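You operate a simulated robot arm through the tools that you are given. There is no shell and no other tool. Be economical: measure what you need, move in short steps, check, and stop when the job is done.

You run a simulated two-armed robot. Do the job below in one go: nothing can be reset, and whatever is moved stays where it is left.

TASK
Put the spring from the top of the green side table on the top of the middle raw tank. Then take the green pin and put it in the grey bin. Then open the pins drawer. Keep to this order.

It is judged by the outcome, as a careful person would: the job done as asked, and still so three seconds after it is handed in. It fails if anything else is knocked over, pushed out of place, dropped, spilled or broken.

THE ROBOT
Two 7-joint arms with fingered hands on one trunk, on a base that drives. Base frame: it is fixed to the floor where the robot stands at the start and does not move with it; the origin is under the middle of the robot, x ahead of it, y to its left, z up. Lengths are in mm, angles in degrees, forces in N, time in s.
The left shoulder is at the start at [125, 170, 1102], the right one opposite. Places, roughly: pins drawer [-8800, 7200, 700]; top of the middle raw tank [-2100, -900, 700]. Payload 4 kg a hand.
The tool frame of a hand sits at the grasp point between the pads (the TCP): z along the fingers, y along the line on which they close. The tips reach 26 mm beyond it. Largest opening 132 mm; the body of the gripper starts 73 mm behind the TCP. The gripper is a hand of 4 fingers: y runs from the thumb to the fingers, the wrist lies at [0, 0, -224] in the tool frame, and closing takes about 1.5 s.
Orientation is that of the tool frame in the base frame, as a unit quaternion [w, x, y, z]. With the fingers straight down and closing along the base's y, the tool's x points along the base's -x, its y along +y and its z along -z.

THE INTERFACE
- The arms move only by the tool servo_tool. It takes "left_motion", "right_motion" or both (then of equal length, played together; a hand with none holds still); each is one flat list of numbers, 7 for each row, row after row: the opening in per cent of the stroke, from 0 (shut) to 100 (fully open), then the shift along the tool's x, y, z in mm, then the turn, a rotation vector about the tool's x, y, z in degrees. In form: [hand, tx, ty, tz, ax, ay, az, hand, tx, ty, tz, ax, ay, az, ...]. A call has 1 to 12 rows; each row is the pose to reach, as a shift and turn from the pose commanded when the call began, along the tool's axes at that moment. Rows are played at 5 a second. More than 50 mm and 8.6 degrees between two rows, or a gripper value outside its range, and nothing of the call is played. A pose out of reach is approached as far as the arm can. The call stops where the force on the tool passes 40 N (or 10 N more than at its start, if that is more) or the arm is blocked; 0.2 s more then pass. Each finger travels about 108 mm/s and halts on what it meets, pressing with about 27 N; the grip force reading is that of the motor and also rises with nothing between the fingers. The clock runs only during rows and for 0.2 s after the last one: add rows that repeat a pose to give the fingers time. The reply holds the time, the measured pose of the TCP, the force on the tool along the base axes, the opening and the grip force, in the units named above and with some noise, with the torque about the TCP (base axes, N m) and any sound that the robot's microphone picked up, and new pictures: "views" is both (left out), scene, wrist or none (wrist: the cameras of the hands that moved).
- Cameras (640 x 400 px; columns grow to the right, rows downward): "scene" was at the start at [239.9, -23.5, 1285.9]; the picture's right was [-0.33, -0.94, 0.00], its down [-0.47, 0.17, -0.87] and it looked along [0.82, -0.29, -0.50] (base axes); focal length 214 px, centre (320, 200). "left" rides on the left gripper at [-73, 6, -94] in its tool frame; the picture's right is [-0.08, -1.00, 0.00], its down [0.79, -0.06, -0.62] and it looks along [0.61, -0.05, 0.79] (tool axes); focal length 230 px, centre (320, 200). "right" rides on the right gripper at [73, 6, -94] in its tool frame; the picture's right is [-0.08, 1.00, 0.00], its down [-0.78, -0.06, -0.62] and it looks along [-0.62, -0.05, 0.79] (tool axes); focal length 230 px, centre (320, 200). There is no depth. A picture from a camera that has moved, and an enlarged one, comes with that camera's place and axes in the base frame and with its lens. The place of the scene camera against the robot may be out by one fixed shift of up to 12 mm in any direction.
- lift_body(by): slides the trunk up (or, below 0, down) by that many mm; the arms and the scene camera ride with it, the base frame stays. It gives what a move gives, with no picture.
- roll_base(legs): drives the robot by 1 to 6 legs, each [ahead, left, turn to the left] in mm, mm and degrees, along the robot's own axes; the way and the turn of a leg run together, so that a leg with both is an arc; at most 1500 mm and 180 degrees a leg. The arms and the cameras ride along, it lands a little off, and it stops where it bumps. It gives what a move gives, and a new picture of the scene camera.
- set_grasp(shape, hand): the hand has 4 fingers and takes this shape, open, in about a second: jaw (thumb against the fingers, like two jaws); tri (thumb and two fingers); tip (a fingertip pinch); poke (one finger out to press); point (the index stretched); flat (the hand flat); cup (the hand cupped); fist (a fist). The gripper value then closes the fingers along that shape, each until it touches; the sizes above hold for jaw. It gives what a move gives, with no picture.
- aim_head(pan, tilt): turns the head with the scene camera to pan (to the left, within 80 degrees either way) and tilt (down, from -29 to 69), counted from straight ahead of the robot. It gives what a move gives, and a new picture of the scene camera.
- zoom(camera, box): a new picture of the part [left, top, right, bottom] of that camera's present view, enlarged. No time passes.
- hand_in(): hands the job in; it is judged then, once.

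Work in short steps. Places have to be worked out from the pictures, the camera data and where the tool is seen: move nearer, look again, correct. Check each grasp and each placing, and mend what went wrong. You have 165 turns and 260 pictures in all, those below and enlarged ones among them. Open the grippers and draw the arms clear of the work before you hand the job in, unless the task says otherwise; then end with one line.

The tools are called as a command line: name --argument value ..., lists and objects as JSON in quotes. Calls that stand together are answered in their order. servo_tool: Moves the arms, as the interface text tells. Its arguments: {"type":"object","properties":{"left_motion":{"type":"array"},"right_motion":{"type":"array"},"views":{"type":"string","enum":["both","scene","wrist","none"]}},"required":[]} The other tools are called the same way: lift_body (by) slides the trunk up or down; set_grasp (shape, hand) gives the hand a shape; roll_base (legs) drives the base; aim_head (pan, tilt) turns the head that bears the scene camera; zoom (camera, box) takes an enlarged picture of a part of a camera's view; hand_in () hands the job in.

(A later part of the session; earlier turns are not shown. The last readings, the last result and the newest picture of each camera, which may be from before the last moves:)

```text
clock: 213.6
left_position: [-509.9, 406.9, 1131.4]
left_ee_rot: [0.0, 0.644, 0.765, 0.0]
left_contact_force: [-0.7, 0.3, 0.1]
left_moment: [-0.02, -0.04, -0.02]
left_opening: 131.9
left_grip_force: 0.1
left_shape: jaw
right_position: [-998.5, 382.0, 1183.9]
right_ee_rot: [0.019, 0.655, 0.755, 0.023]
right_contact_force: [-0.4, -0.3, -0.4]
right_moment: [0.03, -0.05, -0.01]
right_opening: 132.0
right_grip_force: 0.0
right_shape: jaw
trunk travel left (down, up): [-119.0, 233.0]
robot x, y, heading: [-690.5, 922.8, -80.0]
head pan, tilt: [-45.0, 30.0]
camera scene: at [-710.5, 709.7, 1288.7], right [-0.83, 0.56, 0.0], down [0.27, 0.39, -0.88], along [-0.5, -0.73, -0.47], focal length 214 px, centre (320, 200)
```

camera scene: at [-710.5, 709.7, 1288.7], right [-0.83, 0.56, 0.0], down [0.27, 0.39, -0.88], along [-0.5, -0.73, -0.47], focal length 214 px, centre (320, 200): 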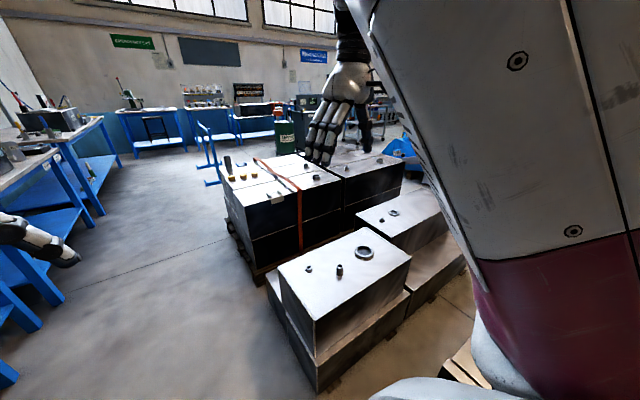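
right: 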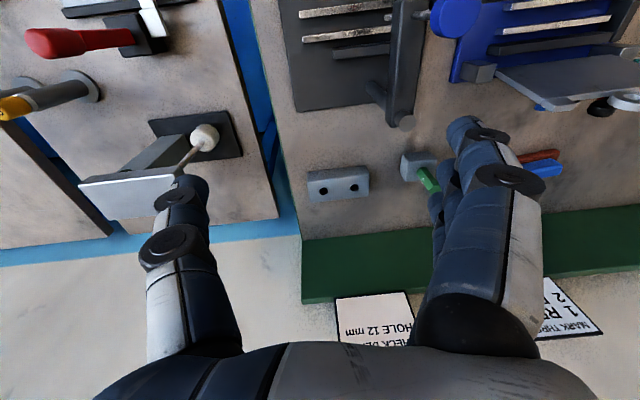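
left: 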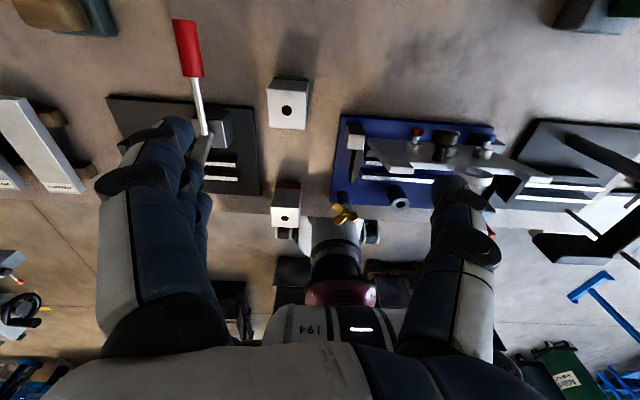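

Raw tanks get examined later. I drive back in front of the green bench, a bit right of the start pose, to look at the coil next to the green pin.

roll_base --legs '[[1000, 250, 0], [0, 0, 80], [180, -130, 0]]'

aim_head --pan 0 --tilt 40

zoom --camera "scene" --box '[220, 150, 460, 300]'

```text
clock: 223.8
left_position: [452.8, -67.7, 1130.8]
left_ee_rot: [0.0, -0.003, 1.0, -0.001]
left_contact_force: [-0.8, 0.1, 0.0]
left_moment: [0.0, 0.0, 0.01]
left_opening: 132.0
left_grip_force: 0.2
left_shape: jaw
right_position: [395.2, -555.3, 1185.0]
right_ee_rot: [0.0, 0.012, 0.999, 0.031]
right_contact_force: [0.3, -0.8, 1.1]
right_moment: [-0.02, 0.0, 0.0]
right_opening: 132.3
right_grip_force: 0.1
right_shape: jaw
trunk travel left (down, up): [-119.0, 233.0]
robot x, y, heading: [-90.9, -162.9, 0.2]
head pan, tilt: [-45.0, 30.0]
camera scene: at [129.8, -218.6, 1288.6], right [-0.7, -0.71, 0.0], down [-0.34, 0.33, -0.88], along [0.63, -0.62, -0.47], focal length 214 px, centre (320, 200)
```

scene: 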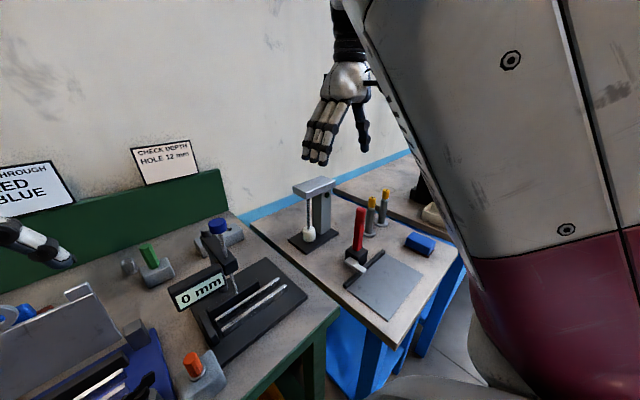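

```text
clock: 224.9
left_position: [451.9, -68.5, 1130.8]
left_ee_rot: [0.0, -0.002, 1.0, -0.001]
left_contact_force: [-0.4, 0.4, 0.4]
left_moment: [-0.04, -0.01, -0.01]
left_opening: 131.7
left_grip_force: 0.0
left_shape: jaw
right_position: [393.4, -553.4, 1184.6]
right_ee_rot: [0.001, 0.013, 0.999, 0.031]
right_contact_force: [0.0, -0.5, 1.0]
right_moment: [0.0, 0.01, 0.0]
right_opening: 131.8
right_grip_force: 0.1
right_shape: jaw
trunk travel left (down, up): [-119.0, 233.0]
robot x, y, heading: [-92.9, -161.0, 0.5]
head pan, tilt: [0.0, 40.0]
camera scene: at [149.3, -153.8, 1270.6], right [0.01, -1.0, 0.0], down [-0.64, 0.0, -0.77], along [0.77, 0.01, -0.64], focal length 214 px, centre (320, 200)
```

scene: 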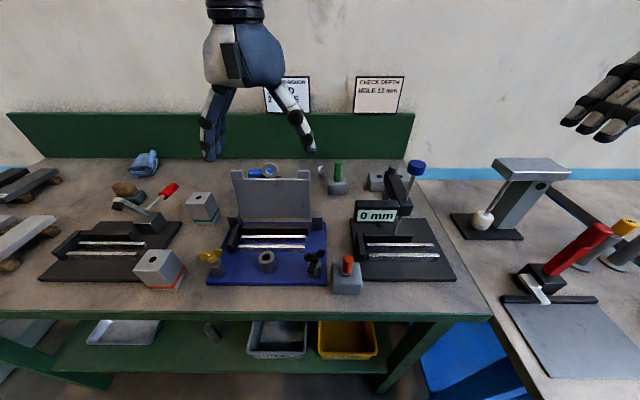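

```text
2.67 times, centred on (340, 225) of scene
camera zoom: at [149.3, -153.8, 1270.6], right [0.01, -1.0, 0.0], down [-0.64, 0.0, -0.77], along [0.77, 0.01, -0.64], focal length 572 px, centre (267, 133)
```

zoom: 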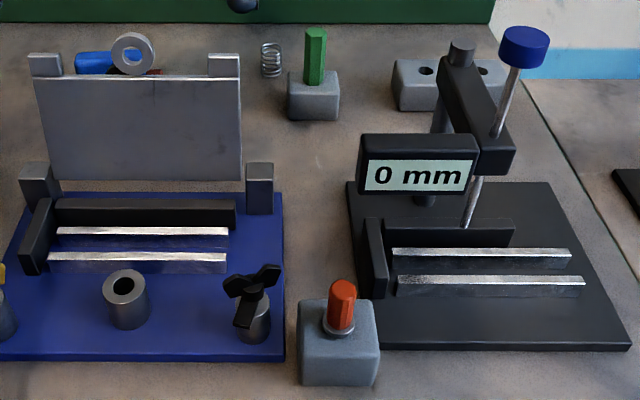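

There they are: the spring stands left of the green hex pin in a grey block on this green table. Triangulating: spring at about (715, -152, 911). I move in front, left of it, and see again.

roll_base --legs '[[120, 150, 0]]'

zoom --camera "scene" --box '[320, 150, 440, 225]'

```text
clock: 226.5
left_position: [568.7, 83.6, 1132.0]
left_ee_rot: [0.0, -0.003, 1.0, -0.001]
left_contact_force: [-0.1, -0.1, -0.1]
left_moment: [-0.01, -0.03, -0.03]
left_opening: 131.8
left_grip_force: 0.1
left_shape: jaw
right_position: [513.9, -403.3, 1183.7]
right_ee_rot: [0.0, 0.012, 0.999, 0.031]
right_contact_force: [0.4, -0.6, 0.5]
right_moment: [0.0, 0.0, 0.0]
right_opening: 131.9
right_grip_force: 0.0
right_shape: jaw
trunk travel left (down, up): [-119.0, 233.0]
robot x, y, heading: [26.3, -12.8, 0.6]
head pan, tilt: [0.0, 40.0]
camera scene: at [267.7, -3.4, 1270.5], right [0.01, -1.0, 0.0], down [-0.64, -0.01, -0.77], along [0.77, 0.01, -0.64], focal length 214 px, centre (320, 200)
```

scene: 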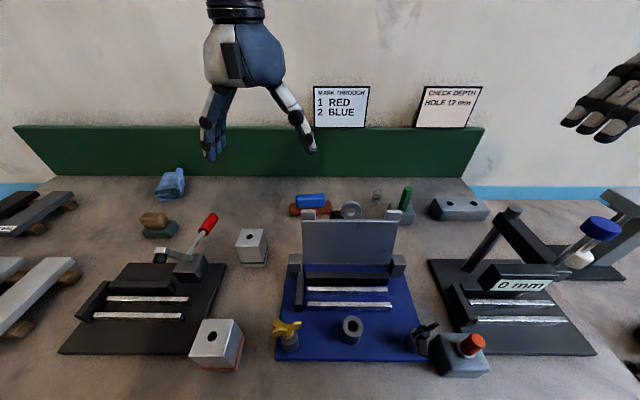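

```text
5.33 times, centred on (380, 188) of scene
camera zoom: at [267.7, -3.4, 1270.5], right [0.01, -1.0, 0.0], down [-0.64, -0.01, -0.77], along [0.77, 0.01, -0.64], focal length 1144 px, centre (0, 267)
```

zoom: 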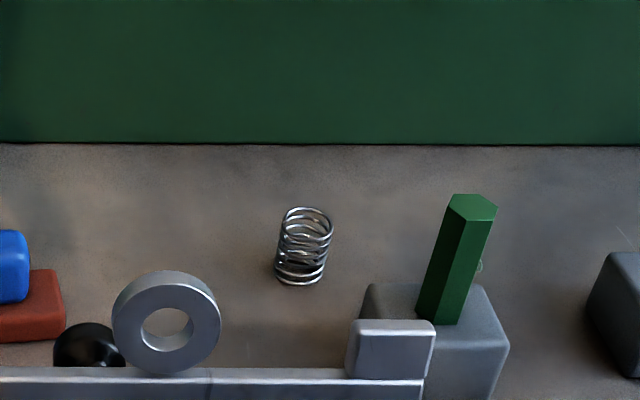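

Spring centre ≈ (721, -152, 908), 27 mm wide, ~35 tall, bench z≈890; the block edge is ~18 mm to its right-front. I raise the trunk for clearance, then bring the right hand above, thumb side near me (tool y to +x).

lift_body --by 200

aim_head --pan -10 --tilt 45

```text
clock: 228.7
left_position: [570.2, 81.6, 1330.8]
left_ee_rot: [0.001, -0.003, 1.0, -0.001]
left_contact_force: [-0.7, -1.2, 0.2]
left_moment: [-0.01, -0.05, -0.01]
left_opening: 131.8
left_grip_force: 0.0
left_shape: jaw
right_position: [513.3, -404.3, 1385.1]
right_ee_rot: [0.001, 0.011, 0.999, 0.03]
right_contact_force: [0.5, 0.0, -0.5]
right_moment: [-0.01, -0.01, 0.01]
right_opening: 132.0
right_grip_force: 0.0
right_shape: jaw
trunk travel left (down, up): [-319.0, 33.0]
robot x, y, heading: [28.7, -11.4, 0.5]
head pan, tilt: [0.0, 40.0]
```

```text
clock: 229.4
left_position: [570.1, 83.0, 1330.9]
left_ee_rot: [0.001, -0.004, 1.0, -0.001]
left_contact_force: [-0.1, -0.6, 0.0]
left_moment: [0.01, 0.0, -0.02]
left_opening: 131.9
left_grip_force: 0.0
left_shape: jaw
right_position: [513.4, -404.0, 1384.0]
right_ee_rot: [0.0, 0.012, 0.999, 0.031]
right_contact_force: [-1.0, 0.5, 0.8]
right_moment: [0.0, 0.02, 0.0]
right_opening: 132.1
right_grip_force: 0.2
right_shape: jaw
trunk travel left (down, up): [-319.0, 33.0]
robot x, y, heading: [27.4, -13.5, 0.4]
head pan, tilt: [-10.0, 45.0]
camera scene: at [155.5, -19.0, 1470.8], right [-0.16, -0.99, 0.0], down [-0.7, 0.12, -0.71], along [0.7, -0.12, -0.71], focal length 214 px, centre (320, 200)
```

scene: 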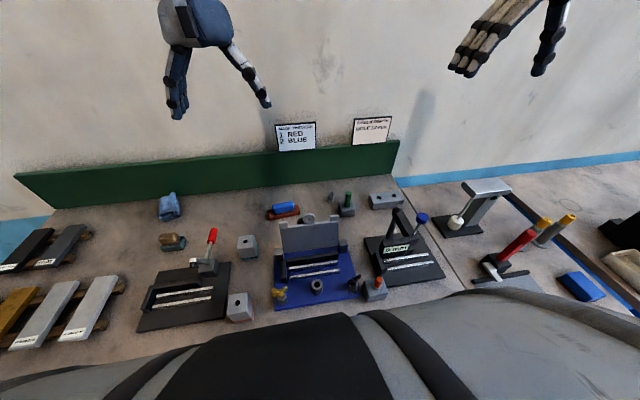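

I bring the right hand over the spring (target 721,-152,1284), turning it 90° so it closes fore-aft.

servo_tool --right_motion '[60, -16.8, 20.9, 9.6, 0.23, -0.23, 7.4, 60, -33.7, 41.8, 19.2, 0.47, -0.47, 14.8, 60, -50.5, 62.8, 28.8, 0.7, -0.7, 22.1, 60, -67.3, 83.7, 38.3, 0.93, -0.93, 29.5, 60, -84.2, 104.6, 47.9, 1.17, -1.17, 36.9, 60, -101, 125.5, 57.5, 1.4, -1.4, 44.3, 60, -117.8, 146.4, 67.1, 1.63, -1.63, 51.6, 60, -134.7, 167.3, 76.7, 1.87, -1.87, 59, 60, -151.5, 188.3, 86.3, 2.1, -2.1, 66.4, 60, -168.3, 209.2, 95.8, 2.33, -2.33, 73.8, 60, -185.2, 230.1, 105.4, 2.57, -2.57, 81.1, 60, -202, 251, 115, 2.8, -2.8, 88.5]'

```text
clock: 232.0
left_position: [568.6, 82.5, 1329.4]
left_ee_rot: [0.001, -0.004, 1.0, 0.0]
left_contact_force: [0.2, 0.5, 0.0]
left_moment: [-0.02, 0.02, -0.03]
left_opening: 131.7
left_grip_force: 0.0
left_shape: jaw
right_position: [705.2, -148.6, 1281.4]
right_ee_rot: [0.002, 0.707, 0.708, 0.0]
right_contact_force: [-0.5, 0.0, 0.6]
right_moment: [0.01, 0.02, -0.01]
right_opening: 79.9
right_grip_force: 0.1
right_shape: jaw
right hand out of reach, approached as far as the arm can: row 12
trunk travel left (down, up): [-319.0, 33.0]
robot x, y, heading: [29.5, -10.2, 0.5]
head pan, tilt: [-10.0, 45.0]
camera scene: at [155.2, -18.4, 1470.8], right [-0.16, -0.99, 0.0], down [-0.7, 0.12, -0.71], along [0.7, -0.12, -0.71], focal length 214 px, centre (320, 200)
camera right: at [709.5, -77.2, 1375.1], right [1.0, -0.08, 0.0], down [-0.06, -0.78, 0.62], along [-0.05, -0.62, -0.79], focal length 230 px, centre (320, 200)
```

scene: 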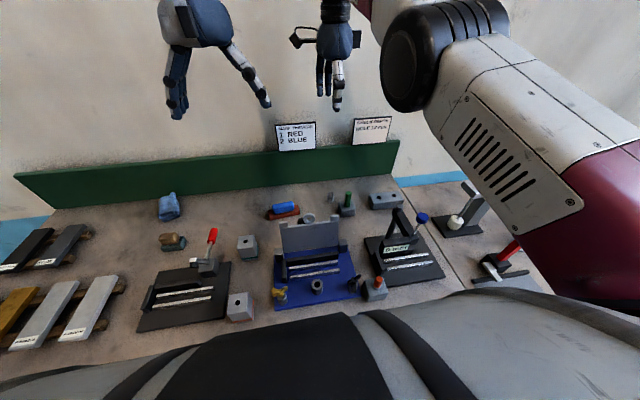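
right: 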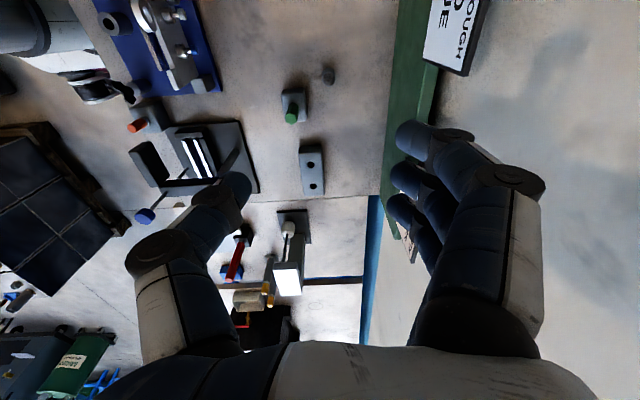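

Just out of reach at that height; lower it will be reachable. I descend 180 mm, watching the wrist camera.

servo_tool --right_motion '[60, 0, 0, 40, 0, 0, 0, 60, 0, 0, 80, 0, 0, 0, 60, 0, 0, 120, 0, 0, 0, 60, 0, 0, 160, 0, 0, 0, 60, 0, 0, 200, 0, 0, 0, 60, 0, 0, 240, 0, 0, 0]'

zoom --camera "right" --box '[200, 0, 480, 175]'

zoom --camera "scene" --box '[250, 130, 410, 230]'

```text
clock: 233.4
left_position: [570.0, 81.7, 1330.5]
left_ee_rot: [0.0, -0.003, 1.0, -0.001]
left_contact_force: [0.6, 0.7, -0.2]
left_moment: [0.03, 0.0, 0.02]
left_opening: 132.0
left_grip_force: 0.0
left_shape: jaw
right_position: [708.7, -152.1, 1040.0]
right_ee_rot: [0.001, 0.705, 0.709, -0.001]
right_contact_force: [0.5, 0.3, -0.2]
right_moment: [0.0, -0.02, 0.0]
right_opening: 79.9
right_grip_force: 0.2
right_shape: jaw
trunk travel left (down, up): [-319.0, 33.0]
robot x, y, heading: [28.4, -10.7, 0.8]
head pan, tilt: [-10.0, 45.0]
camera scene: at [156.3, -19.4, 1470.7], right [-0.16, -0.99, 0.0], down [-0.7, 0.12, -0.71], along [0.7, -0.12, -0.71], focal length 214 px, centre (320, 200)
camera right: at [712.5, -79.4, 1134.2], right [1.0, -0.07, 0.0], down [-0.06, -0.78, 0.62], along [-0.04, -0.62, -0.79], focal length 230 px, centre (320, 200)
```

scene: 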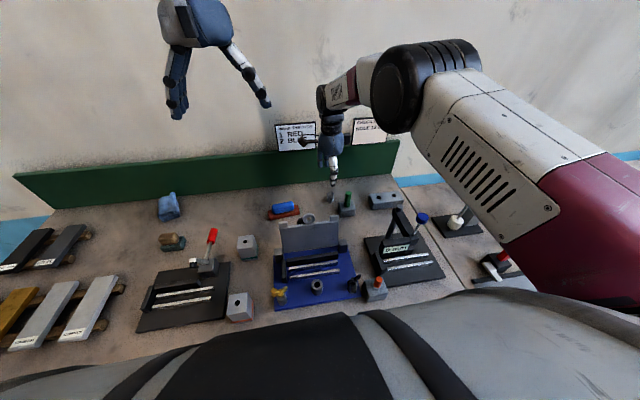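
right: 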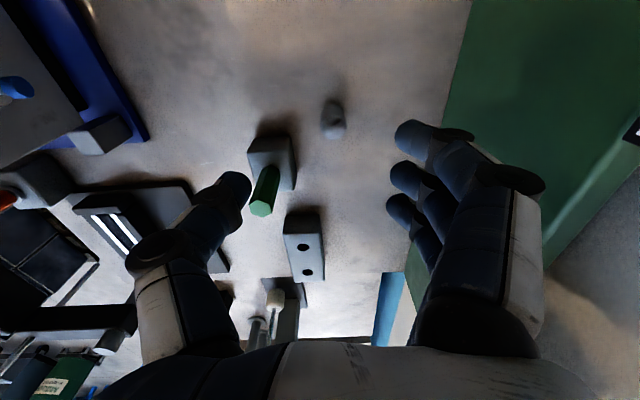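

```text
2.29 times, centred on (340, 88) of right
camera zoom: at [712.5, -79.4, 1134.2], right [1.0, -0.07, 0.0], down [-0.06, -0.78, 0.62], along [-0.04, -0.62, -0.79], focal length 526 px, centre (274, 457)
```

zoom: 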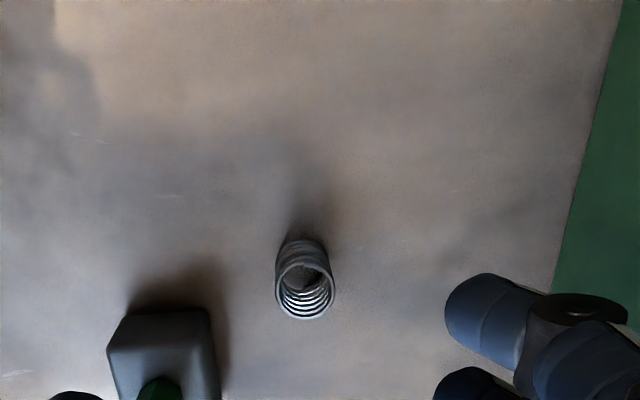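

```text
4.00 times, centred on (330, 180) of scene
camera zoom: at [156.3, -19.4, 1470.7], right [-0.16, -0.99, 0.0], down [-0.7, 0.12, -0.71], along [0.7, -0.12, -0.71], focal length 858 px, centre (280, 280)
```

zoom: 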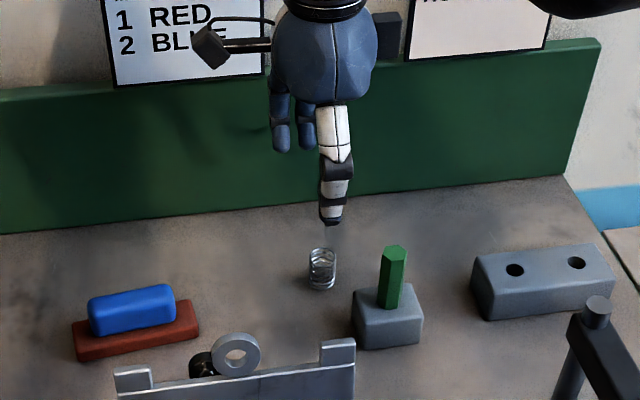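

Wrist view puts the spring at (721,-163), so the scene camera is ~10 mm off in y. Thumb and middle finger sit ~6 mm off the TCP; I aim TCP at (721,-157) and descend to z≈955 with half opening.

servo_tool --right_motion '[50, -2, 6, 25, 0, 0, 0, 50, -5, 12.3, 50, 0, 0, 0, 50, -5, 12.3, 70, 0, 0, 0, 50, -5, 12.3, 85, 0, 0, 0, 50, -5, 12.3, 85, 0, 0, 0]'

zoom --camera "scene" --box '[290, 160, 370, 210]'

```text
clock: 234.6
left_position: [568.7, 82.7, 1331.5]
left_ee_rot: [0.001, -0.004, 1.0, -0.001]
left_contact_force: [-0.6, 0.4, -0.5]
left_moment: [-0.03, -0.01, 0.0]
left_opening: 131.9
left_grip_force: 0.0
left_shape: jaw
right_position: [719.1, -155.4, 957.2]
right_ee_rot: [0.001, 0.706, 0.708, 0.0]
right_contact_force: [-0.7, -0.5, 0.0]
right_moment: [0.02, 0.02, 0.03]
right_opening: 66.7
right_grip_force: 0.0
right_shape: jaw
trunk travel left (down, up): [-319.0, 33.0]
robot x, y, heading: [28.3, -14.9, 0.4]
head pan, tilt: [-10.0, 45.0]
camera scene: at [155.3, -19.1, 1470.8], right [-0.16, -0.99, 0.0], down [-0.7, 0.12, -0.71], along [0.7, -0.12, -0.71], focal length 214 px, centre (320, 200)
camera right: at [723.8, -83.8, 1050.8], right [1.0, -0.07, 0.0], down [-0.06, -0.78, 0.62], along [-0.04, -0.62, -0.79], focal length 230 px, centre (320, 200)
```

scene: 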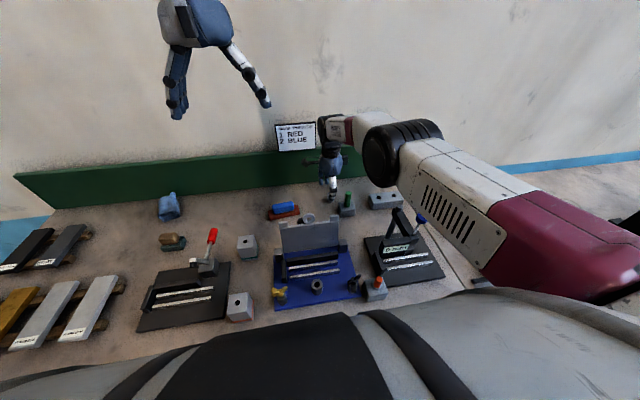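
right: 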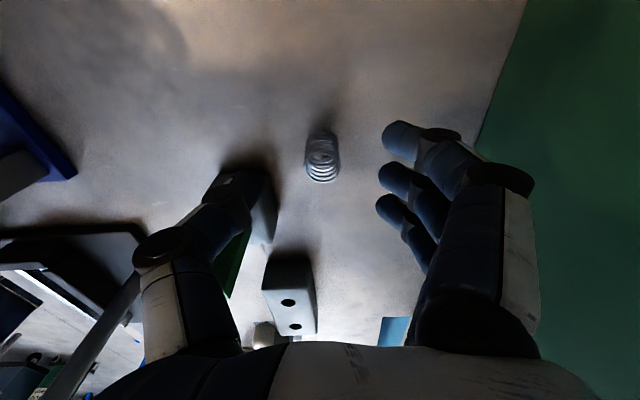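

```text
8.00 times, centred on (330, 185) of scene
camera zoom: at [155.3, -19.1, 1470.8], right [-0.16, -0.99, 0.0], down [-0.7, 0.12, -0.71], along [0.7, -0.12, -0.71], focal length 1716 px, centre (240, 320)
```

zoom: 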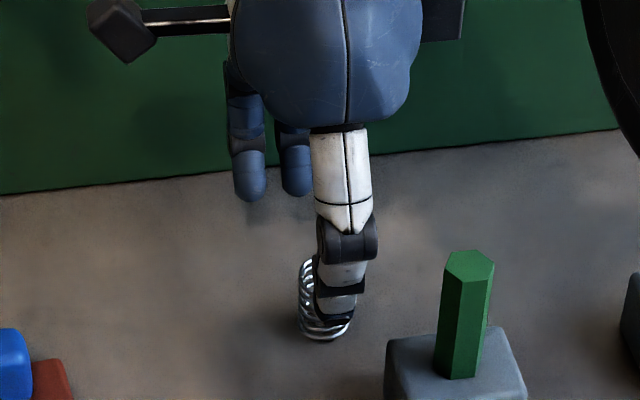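

Thumb, spring and middle finger line up. I descend to z≈922 and look.

servo_tool --right_motion '[50, 0, 0, 12, 0, 0, 0, 50, 0, 0, 24, 0, 0, 0, 50, 0, 0, 32, 0, 0, 0, 50, 0, 0, 35, 0, 0, 0, 50, 0, 0, 35, 0, 0, 0]' --views "wrist"

zoom --camera "scene" --box '[290, 160, 370, 210]'

```text
clock: 235.8
left_position: [569.1, 83.1, 1332.1]
left_ee_rot: [0.0, -0.003, 1.0, -0.001]
left_contact_force: [0.1, 0.2, 0.9]
left_moment: [0.0, -0.02, 0.0]
left_opening: 131.7
left_grip_force: 0.0
left_shape: jaw
right_position: [716.6, -155.2, 923.3]
right_ee_rot: [0.001, 0.707, 0.708, 0.0]
right_contact_force: [0.9, -0.5, 0.9]
right_moment: [0.01, 0.03, 0.03]
right_opening: 66.7
right_grip_force: 0.2
right_shape: jaw
trunk travel left (down, up): [-319.0, 33.0]
robot x, y, heading: [27.2, -17.2, 0.5]
head pan, tilt: [-10.0, 45.0]
camera right: at [720.9, -84.6, 1016.4], right [1.0, -0.07, 0.0], down [-0.06, -0.78, 0.62], along [-0.04, -0.62, -0.79], focal length 230 px, centre (320, 200)
```

right: 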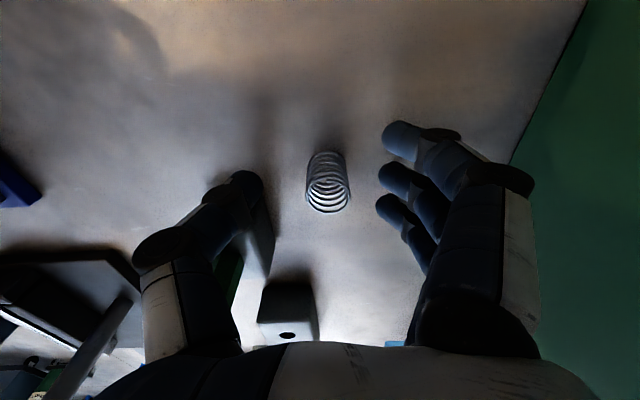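

```text
8.00 times, centred on (330, 185) of scene
camera zoom: at [155.5, -19.2, 1470.8], right [-0.16, -0.99, 0.0], down [-0.7, 0.12, -0.71], along [0.7, -0.12, -0.71], focal length 1716 px, centre (240, 320)
```

zoom: 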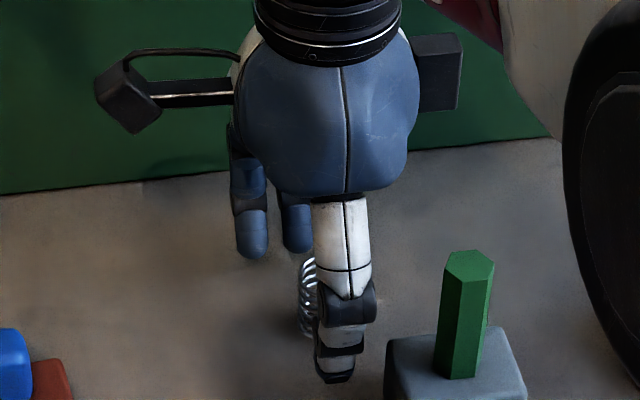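

Spring is between thumb and fingers. I shift 4 mm forward and close.

servo_tool --right_motion '[45, -2, 4, 0, 0, 0, 0, 38, -2, 4, 0, 0, 0, 0, 30, -2, 4, 0, 0, 0, 0, 24, -2, 4, 0, 0, 0, 0, 18, -2, 4, 0, 0, 0, 0, 12, -2, 4, 0, 0, 0, 0, 10, -2, 4, 0, 0, 0, 0, 10, -2, 4, 0, 0, 0, 0, 10, -2, 4, 0, 0, 0, 0]' --views "wrist"

```text
clock: 237.8
left_position: [569.8, 82.9, 1331.0]
left_ee_rot: [0.001, -0.003, 1.0, -0.001]
left_contact_force: [-0.6, 0.5, -0.7]
left_moment: [0.04, 0.03, -0.03]
left_opening: 131.9
left_grip_force: 0.1
left_shape: jaw
right_position: [717.1, -156.3, 923.7]
right_ee_rot: [0.001, 0.706, 0.708, 0.0]
right_contact_force: [-0.7, -0.2, 1.8]
right_moment: [0.0, -0.01, 0.02]
right_opening: 14.9
right_grip_force: 0.2
right_shape: jaw
right hand out of reach, approached as far as the arm can: row 1, 2, 3, 4, 5, 6, 7, 8, 9
trunk travel left (down, up): [-319.0, 33.0]
robot x, y, heading: [27.6, -13.7, 0.7]
head pan, tilt: [-10.0, 45.0]
camera right: at [720.8, -84.5, 1016.5], right [1.0, -0.07, 0.0], down [-0.06, -0.78, 0.62], along [-0.04, -0.62, -0.79], focal length 230 px, centre (320, 200)
```

right: 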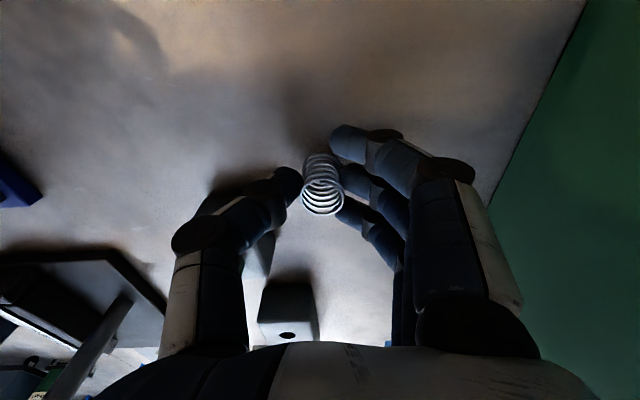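

Not gripping yet (no grip force). I close further.

servo_tool --right_motion '[5, 0, 0, 0, 0, 0, 0, 0, 0, 0, 0, 0, 0, 0, 0, 0, 0, 0, 0, 0, 0, 0, 0, 0, 0, 0, 0, 0, 0, 0, 0, 0, 0, 0, 0]' --views "wrist"

zoom --camera "right" --box '[240, 110, 400, 210]'

```text
clock: 239.0
left_position: [568.7, 82.1, 1332.5]
left_ee_rot: [0.0, -0.003, 1.0, -0.002]
left_contact_force: [0.5, -0.1, 0.7]
left_moment: [0.01, 0.01, 0.0]
left_opening: 131.9
left_grip_force: 0.0
left_shape: jaw
right_position: [716.7, -155.9, 923.4]
right_ee_rot: [0.001, 0.706, 0.708, -0.001]
right_contact_force: [0.7, 0.0, 1.8]
right_moment: [-0.02, 0.02, 0.02]
right_opening: 8.2
right_grip_force: 27.1
right_shape: jaw
trunk travel left (down, up): [-319.0, 33.0]
robot x, y, heading: [25.9, -11.4, 0.4]
head pan, tilt: [-10.0, 45.0]
camera right: at [720.7, -84.6, 1016.5], right [1.0, -0.07, 0.0], down [-0.06, -0.78, 0.62], along [-0.04, -0.62, -0.79], focal length 230 px, centre (320, 200)
```

right: 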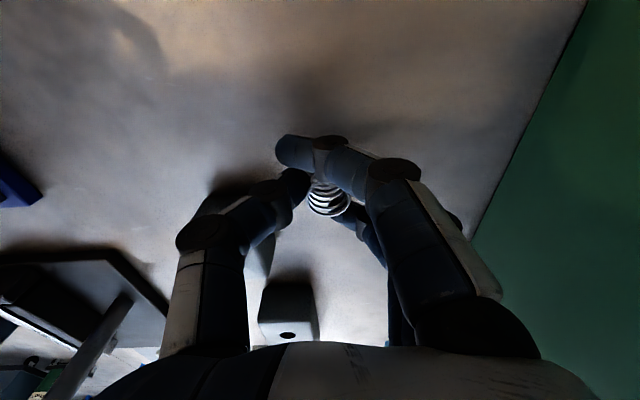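

```text
4.00 times, centred on (320, 160) of right
camera zoom: at [720.7, -84.6, 1016.5], right [1.0, -0.07, 0.0], down [-0.06, -0.78, 0.62], along [-0.04, -0.62, -0.79], focal length 920 px, centre (320, 360)
```

zoom: 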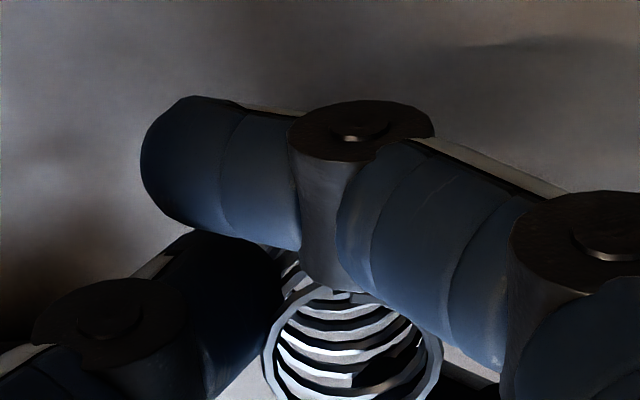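

The grip force rose to 27 N with the spring between thumb and middle finger. I lift 100 mm and check.

servo_tool --right_motion '[0, 0, 0, -10, 0, 0, 0, 0, 0, 0, -25, 0, 0, 0, 0, 0, 0, -50, 0, 0, 0, 0, 0, 0, -75, 0, 0, 0, 0, 0, 0, -100, 0, 0, 0]' --views "wrist"

zoom --camera "scene" --box '[290, 140, 370, 210]'

```text
clock: 240.2
left_position: [570.2, 82.9, 1331.6]
left_ee_rot: [0.001, -0.003, 1.0, -0.001]
left_contact_force: [-0.2, 0.8, 0.2]
left_moment: [0.0, 0.0, -0.01]
left_opening: 131.7
left_grip_force: 0.1
left_shape: jaw
right_position: [716.1, -155.8, 1024.7]
right_ee_rot: [0.002, 0.706, 0.708, 0.0]
right_contact_force: [-0.4, 0.0, 0.1]
right_moment: [0.01, -0.02, 0.04]
right_opening: 7.8
right_grip_force: 27.5
right_shape: jaw
trunk travel left (down, up): [-319.0, 33.0]
robot x, y, heading: [31.5, -13.9, 0.7]
head pan, tilt: [-10.0, 45.0]
camera right: at [720.8, -83.9, 1117.5], right [1.0, -0.07, 0.0], down [-0.06, -0.78, 0.62], along [-0.04, -0.62, -0.79], focal length 230 px, centre (320, 200)
```

right: 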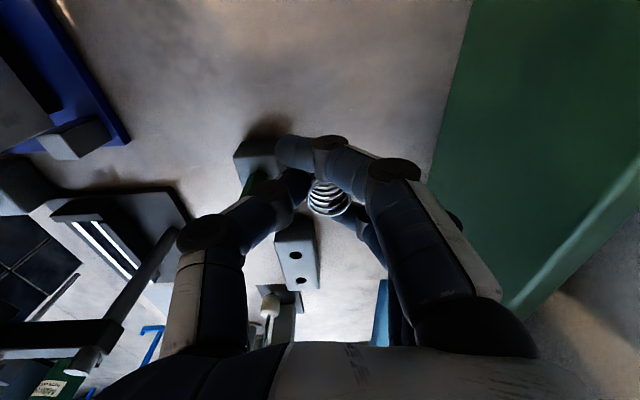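

```text
5.71 times, centred on (330, 175) of scene
camera zoom: at [155.2, -19.0, 1470.8], right [-0.16, -0.99, 0.0], down [-0.7, 0.12, -0.71], along [0.7, -0.12, -0.71], focal length 1226 px, centre (263, 343)
```

zoom: 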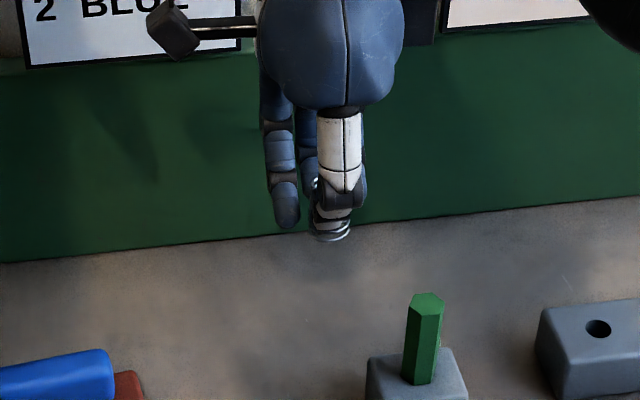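

Spring held. I raise and draw the hand back for driving.

servo_tool --right_motion '[0, 0, 0, -40, 0, 0, 0, 0, 0, 0, -80, 0, 0, 0, 0, 0, -15, -120, 0, 0, 0, 0, 0, -45, -150, 0, 0, 0, 0, 0, -85, -175, 0, 0, 0, 0, 0, -125, -190, 0, 0, 0, 0, 0, -165, -200, 0, 0, 0, 0, 0, -200, -200, 0, 0, 0]' --views "none"

roll_base --legs '[[-250, 0, 0], [0, 0, -100]]'

aim_head --pan -20 --tilt 30

```text
clock: 242.0
left_position: [568.2, 83.5, 1331.5]
left_ee_rot: [0.001, -0.004, 1.0, -0.001]
left_contact_force: [0.6, -0.4, -0.2]
left_moment: [0.02, 0.0, -0.01]
left_opening: 131.8
left_grip_force: 0.1
left_shape: jaw
right_position: [514.3, -155.0, 1222.2]
right_ee_rot: [0.002, 0.706, 0.708, 0.0]
right_contact_force: [-0.4, 0.6, -0.6]
right_moment: [0.0, -0.02, -0.01]
right_opening: 7.5
right_grip_force: 26.9
right_shape: jaw
trunk travel left (down, up): [-319.0, 33.0]
robot x, y, heading: [29.4, -8.6, 0.7]
head pan, tilt: [-10.0, 45.0]
```

```text
clock: 248.0
left_position: [-216.5, -565.6, 1331.2]
left_ee_rot: [0.0, 0.76, 0.65, -0.001]
left_contact_force: [-0.3, -0.8, -0.6]
left_moment: [0.0, 0.01, -0.02]
left_opening: 131.9
left_grip_force: 0.1
left_shape: jaw
right_position: [-441.8, -473.9, 1223.4]
right_ee_rot: [0.0, 0.997, -0.08, -0.001]
right_contact_force: [0.0, -0.4, 0.0]
right_moment: [0.03, 0.03, 0.02]
right_opening: 7.5
right_grip_force: 27.0
right_shape: jaw
trunk travel left (down, up): [-319.0, 33.0]
robot x, y, heading: [-220.4, -12.4, -98.8]
head pan, tilt: [-10.0, 45.0]
camera scene: at [-247.3, -125.8, 1470.8], right [-0.95, 0.32, 0.0], down [0.23, 0.67, -0.71], along [-0.23, -0.67, -0.71], focal length 214 px, centre (320, 200)
```

scene: 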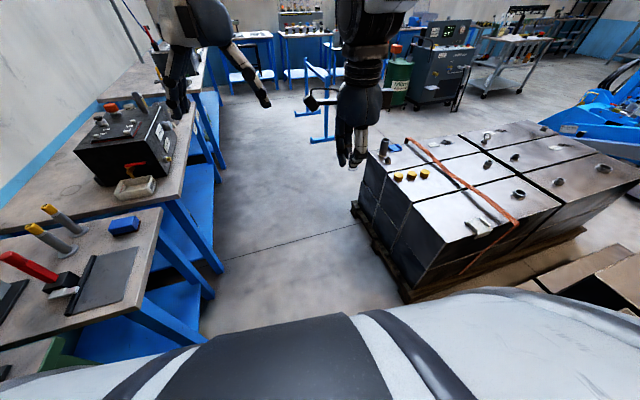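

```text
clock: 248.8
left_position: [-214.8, -565.3, 1331.0]
left_ee_rot: [-0.001, 0.759, 0.651, 0.0]
left_contact_force: [0.3, -0.6, 0.0]
left_moment: [0.02, 0.01, 0.0]
left_opening: 131.9
left_grip_force: 0.0
left_shape: jaw
right_position: [-440.6, -474.3, 1222.7]
right_ee_rot: [0.001, 0.997, -0.079, -0.002]
right_contact_force: [-0.6, 0.1, 0.5]
right_moment: [0.01, -0.02, -0.01]
right_opening: 7.5
right_grip_force: 26.9
right_shape: jaw
trunk travel left (down, up): [-319.0, 33.0]
robot x, y, heading: [-217.3, -14.8, -98.7]
head pan, tilt: [-20.0, 30.0]
camera scene: at [-264.5, -128.2, 1493.3], right [-0.88, 0.48, 0.0], down [0.24, 0.44, -0.87], along [-0.42, -0.76, -0.5], focal length 214 px, centre (320, 200)
```

scene: 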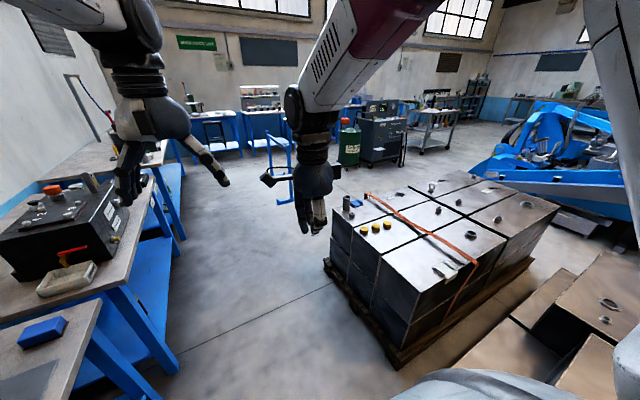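

I zoom on the pallet of tanks to sort out which are raw.

zoom --camera "scene" --box '[310, 140, 640, 346]'

zoom --camera "scene" --box '[400, 150, 580, 262]'

```text
1.94 times, centred on (475, 243) of scene
camera zoom: at [-264.5, -128.2, 1493.3], right [-0.88, 0.48, 0.0], down [0.24, 0.44, -0.87], along [-0.42, -0.76, -0.5], focal length 416 px, centre (19, 117)
```

zoom: 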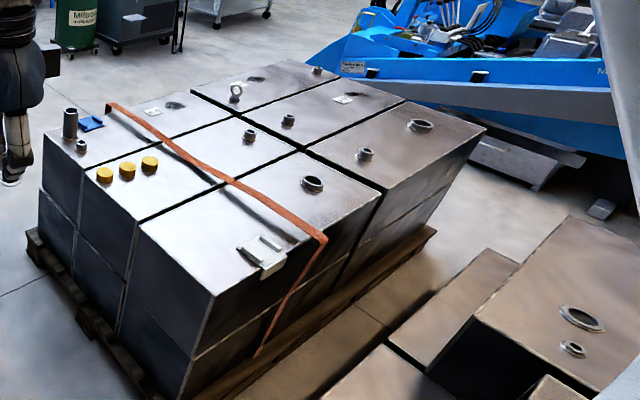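

```text
3.56 times, centred on (490, 206) of scene
camera zoom: at [-264.5, -128.2, 1493.3], right [-0.88, 0.48, 0.0], down [0.24, 0.44, -0.87], along [-0.42, -0.76, -0.5], focal length 763 px, centre (-284, 179)
```

zoom: 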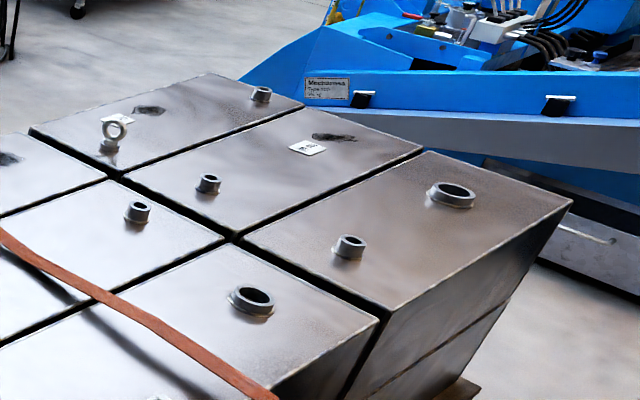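

Two pallets of three tanks: the far pallet's middle tank (tagged) fits the given place, spanning about x -2400..-1680, y -940..-690. I drive round to its south side.

roll_base --legs '[[1400, 0, 0], [350, 0, 0], [0, 0, -81], [1450, 0, 0], [0, 0, -90]]'

aim_head --pan 0 --tilt 35

```text
clock: 271.6
left_position: [-1989.9, -1142.1, 1330.9]
left_ee_rot: [0.0, -0.689, 0.725, -0.001]
left_contact_force: [0.2, 0.3, 0.2]
left_moment: [0.01, -0.05, 0.03]
left_opening: 132.0
left_grip_force: 0.1
left_shape: jaw
right_position: [-1755.6, -1209.5, 1223.2]
right_ee_rot: [0.001, 0.028, 1.0, 0.002]
right_contact_force: [-0.4, 0.3, -0.3]
right_moment: [-0.01, -0.02, 0.02]
right_opening: 7.4
right_grip_force: 26.4
right_shape: jaw
trunk travel left (down, up): [-319.0, 33.0]
robot x, y, heading: [-1928.7, -1688.1, 87.5]
head pan, tilt: [-20.0, 30.0]
camera scene: at [-1882.2, -1559.2, 1493.4], right [0.92, -0.39, 0.0], down [-0.19, -0.46, -0.87], along [0.34, 0.8, -0.5], focal length 214 px, centre (320, 200)
```

scene: 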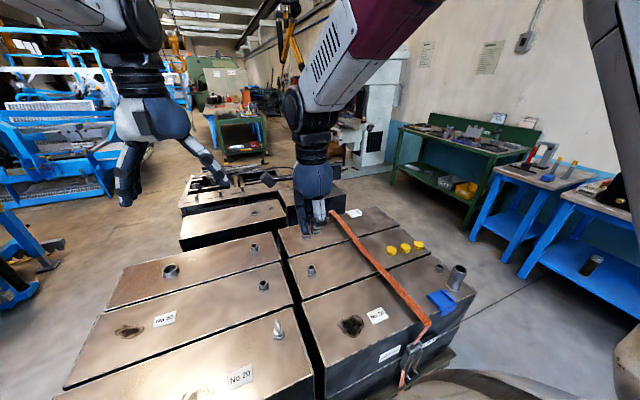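

```text
clock: 272.5
left_position: [-1990.1, -1143.6, 1331.3]
left_ee_rot: [0.001, -0.689, 0.725, -0.001]
left_contact_force: [-1.0, -0.1, 0.6]
left_moment: [-0.02, -0.02, -0.01]
left_opening: 131.9
left_grip_force: 0.0
left_shape: jaw
right_position: [-1754.6, -1209.5, 1223.6]
right_ee_rot: [0.0, 0.028, 1.0, 0.001]
right_contact_force: [-0.5, -0.4, 0.2]
right_moment: [0.0, 0.0, 0.01]
right_opening: 7.3
right_grip_force: 27.2
right_shape: jaw
trunk travel left (down, up): [-319.0, 33.0]
robot x, y, heading: [-1923.9, -1687.5, 87.0]
head pan, tilt: [0.0, 35.0]
camera scene: at [-1912.9, -1554.6, 1485.6], right [1.0, -0.05, 0.0], down [-0.03, -0.57, -0.82], along [0.04, 0.82, -0.57], focal length 214 px, centre (320, 200)
```

scene: 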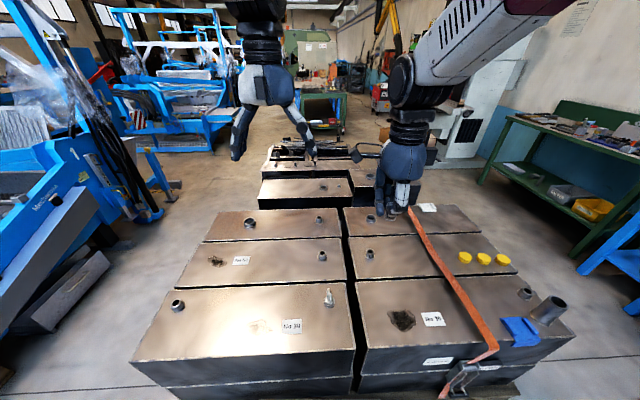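

I zoom on the labels of both pallets.

zoom --camera "scene" --box '[160, 200, 400, 350]'

zoom --camera "scene" --box '[360, 190, 600, 400]'

```text
2.67 times, centred on (280, 275) of scene
camera zoom: at [-1912.9, -1554.6, 1485.6], right [1.0, -0.05, 0.0], down [-0.03, -0.57, -0.82], along [0.04, 0.82, -0.57], focal length 572 px, centre (427, 0)
```

zoom: 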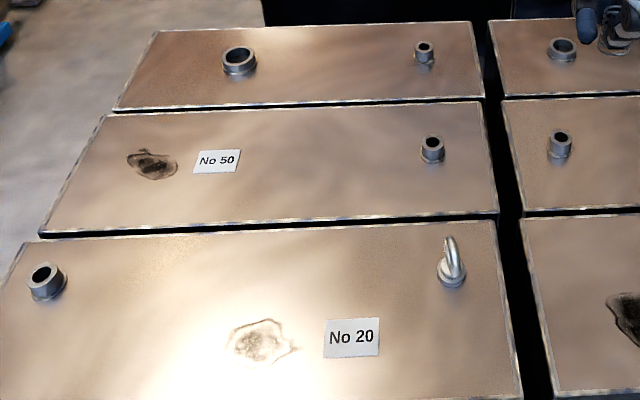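

```text
1.90 times, centred on (480, 295) of scene
camera zoom: at [-1912.9, -1554.6, 1485.6], right [1.0, -0.05, 0.0], down [-0.03, -0.57, -0.82], along [0.04, 0.82, -0.57], focal length 408 px, centre (15, 19)
```

zoom: 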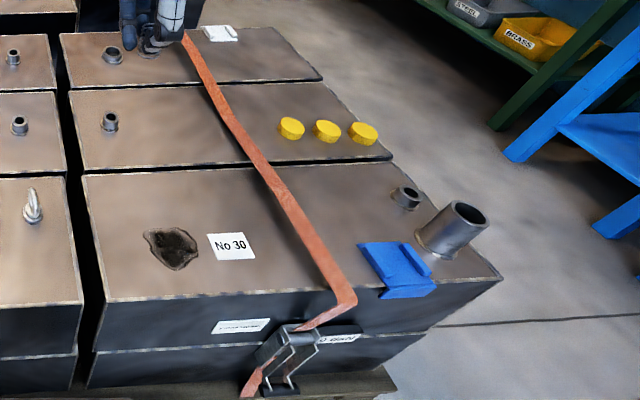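

Triangulated: middle tank "No 50" top z≈650, y -975..-724, x -2480..-1760. I'll put the spring at about (-2050,-890), clear of port and label. I shift the base left and nearer, lowering the trunk.

roll_base --legs '[[60, 220, 3]]'

lift_body --by -150

aim_head --pan 0 --tilt 40

```text
clock: 274.2
left_position: [-2233.3, -1084.8, 1330.3]
left_ee_rot: [0.0, 0.709, -0.705, 0.001]
left_contact_force: [0.2, 0.3, -0.3]
left_moment: [0.07, -0.03, 0.0]
left_opening: 131.9
left_grip_force: 0.0
left_shape: jaw
right_position: [-1995.1, -1136.8, 1223.0]
right_ee_rot: [0.001, -0.001, 1.0, 0.001]
right_contact_force: [-1.0, -0.2, 0.5]
right_moment: [0.02, -0.03, 0.0]
right_opening: 7.1
right_grip_force: 27.4
right_shape: jaw
trunk travel left (down, up): [-319.0, 33.0]
robot x, y, heading: [-2139.1, -1625.2, 90.4]
head pan, tilt: [0.0, 35.0]
camera scene: at [-2132.6, -1491.2, 1485.6], right [1.0, 0.01, 0.0], down [0.01, -0.57, -0.82], along [-0.01, 0.82, -0.57], focal length 214 px, centre (320, 200)
```

scene: 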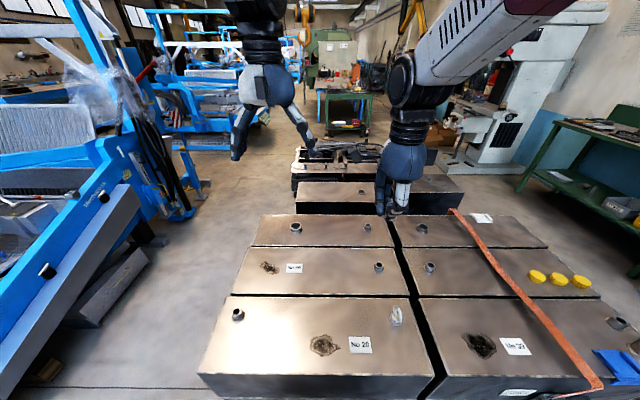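

```text
clock: 275.9
left_position: [-2232.1, -1085.2, 1182.0]
left_ee_rot: [-0.002, 0.71, -0.705, -0.001]
left_contact_force: [0.6, 0.2, 0.9]
left_moment: [0.06, 0.0, 0.0]
left_opening: 131.8
left_grip_force: 0.1
left_shape: jaw
right_position: [-1995.9, -1138.1, 1074.2]
right_ee_rot: [0.0, -0.001, 1.0, 0.002]
right_contact_force: [0.2, 0.4, 0.5]
right_moment: [0.01, 0.03, -0.01]
right_opening: 7.1
right_grip_force: 27.2
right_shape: jaw
trunk travel left (down, up): [-169.0, 183.0]
robot x, y, heading: [-2136.4, -1629.5, 90.5]
head pan, tilt: [0.0, 35.0]
```

```text
clock: 276.6
left_position: [-2233.5, -1084.2, 1181.4]
left_ee_rot: [-0.001, 0.709, -0.705, 0.0]
left_contact_force: [0.4, -0.8, -0.8]
left_moment: [0.01, -0.02, 0.01]
left_opening: 132.0
left_grip_force: 0.1
left_shape: jaw
right_position: [-1994.3, -1138.1, 1072.6]
right_ee_rot: [0.0, -0.002, 1.0, 0.001]
right_contact_force: [0.8, -0.1, 0.0]
right_moment: [-0.02, -0.05, 0.01]
right_opening: 7.4
right_grip_force: 27.1
right_shape: jaw
trunk travel left (down, up): [-169.0, 183.0]
robot x, y, heading: [-2137.8, -1624.0, 90.6]
head pan, tilt: [0.0, 40.0]
camera scene: at [-2132.7, -1435.2, 1324.8], right [1.0, 0.01, 0.0], down [0.01, -0.64, -0.77], along [-0.01, 0.77, -0.64], focal length 214 px, centre (320, 200)
```

scene: 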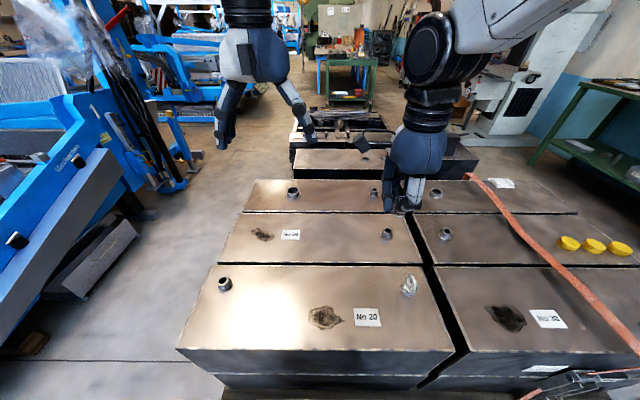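

Target spot ≈ (-2059,-874). I move the hand over it at z 800.

servo_tool --right_motion '[0, 7.5, 36, 25, 0, 0, 0, 0, 16, 72, 50, 0, 0, 0, 0, 24, 108, 80, 0, 0, 0, 0, 32, 144, 110, 0, 0, 0, 0, 40, 180, 140, 0, 0, 0, 0, 48, 215, 175, 0, 0, 0, 0, 56, 240, 215, 0, 0, 0, 0, 62, 256, 245, 0, 0, 0, 0, 64, 260, 270, 0, 0, 0, 0, 64, 260, 270, 0, 0, 0]'

zoom --camera "scene" --box '[260, 170, 420, 270]'

```text
refused: row 6 steps farther than a row can; nothing moved
```

```text
4.00 times, centred on (340, 220) of scene
camera zoom: at [-2132.7, -1435.2, 1324.8], right [1.0, 0.01, 0.0], down [0.01, -0.64, -0.77], along [-0.01, 0.77, -0.64], focal length 858 px, centre (240, 120)
```

zoom: 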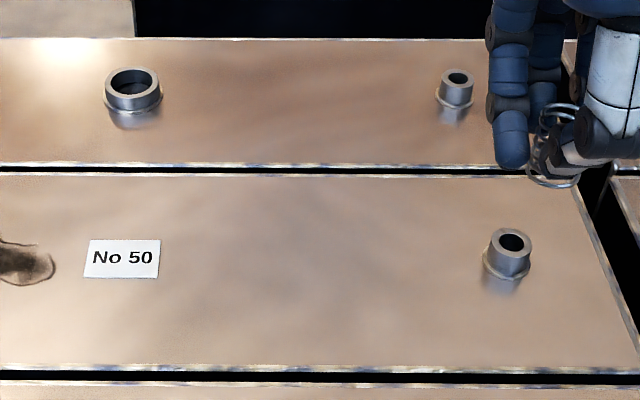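

The step was too large; I resend with smaller steps.

servo_tool --right_motion '[0, 6, 30, 20, 0, 0, 0, 0, 13, 60, 45, 0, 0, 0, 0, 20, 90, 70, 0, 0, 0, 0, 27, 120, 95, 0, 0, 0, 0, 34, 150, 120, 0, 0, 0, 0, 41, 180, 145, 0, 0, 0, 0, 48, 205, 170, 0, 0, 0, 0, 54, 228, 198, 0, 0, 0, 0, 59, 245, 225, 0, 0, 0, 0, 63, 256, 250, 0, 0, 0, 0, 64, 260, 270, 0, 0, 0, 0, 64, 260, 270, 0, 0, 0]'

zoom --camera "scene" --box '[260, 170, 420, 270]'

```text
clock: 279.2
left_position: [-2234.4, -1085.2, 1181.3]
left_ee_rot: [-0.001, 0.709, -0.705, -0.001]
left_contact_force: [-0.9, 0.5, 0.0]
left_moment: [-0.01, 0.01, -0.01]
left_opening: 131.6
left_grip_force: 0.1
left_shape: jaw
right_position: [-2053.4, -900.2, 811.3]
right_ee_rot: [0.002, -0.002, 1.0, 0.001]
right_contact_force: [-0.8, -0.7, -0.8]
right_moment: [-0.03, 0.0, 0.0]
right_opening: 6.8
right_grip_force: 26.9
right_shape: jaw
right hand out of reach, approached as far as the arm can: row 10, 11, 12
trunk travel left (down, up): [-169.0, 183.0]
robot x, y, heading: [-2139.4, -1626.4, 90.5]
head pan, tilt: [0.0, 40.0]
camera scene: at [-2132.8, -1435.4, 1324.8], right [1.0, 0.01, 0.0], down [0.01, -0.64, -0.77], along [-0.01, 0.77, -0.64], focal length 214 px, centre (320, 200)
camera right: at [-2127.8, -896.0, 904.2], right [0.07, 1.0, 0.0], down [0.78, -0.06, 0.62], along [0.62, -0.04, -0.79], focal length 230 px, centre (320, 200)
```

scene: 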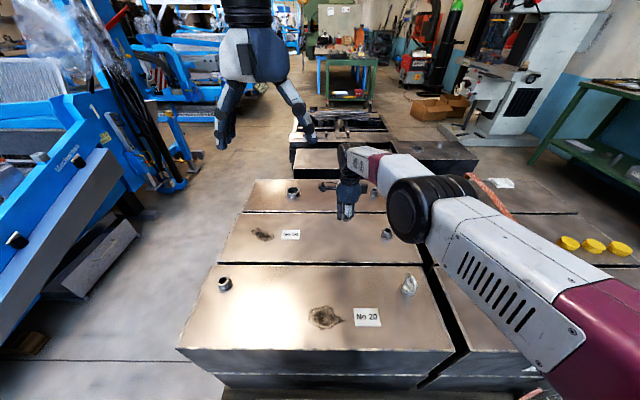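
right: 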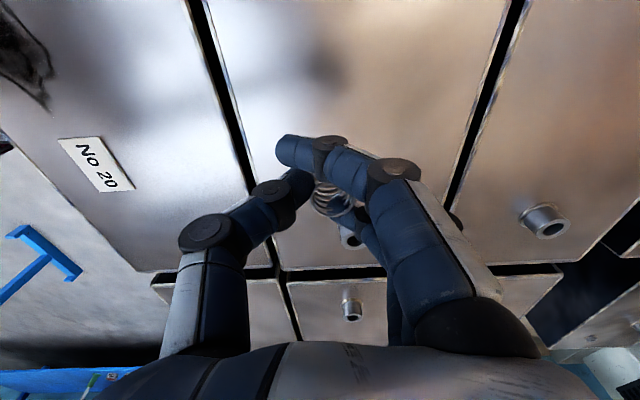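

```text
4.00 times, centred on (340, 220) of scene
camera zoom: at [-2132.8, -1435.4, 1324.8], right [1.0, 0.01, 0.0], down [0.01, -0.64, -0.77], along [-0.01, 0.77, -0.64], focal length 858 px, centre (240, 120)
```

zoom: 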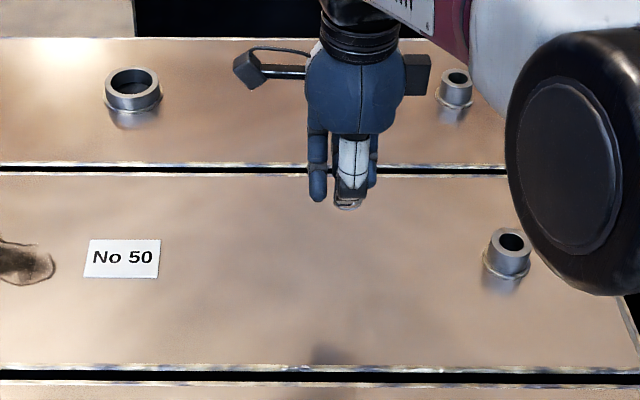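

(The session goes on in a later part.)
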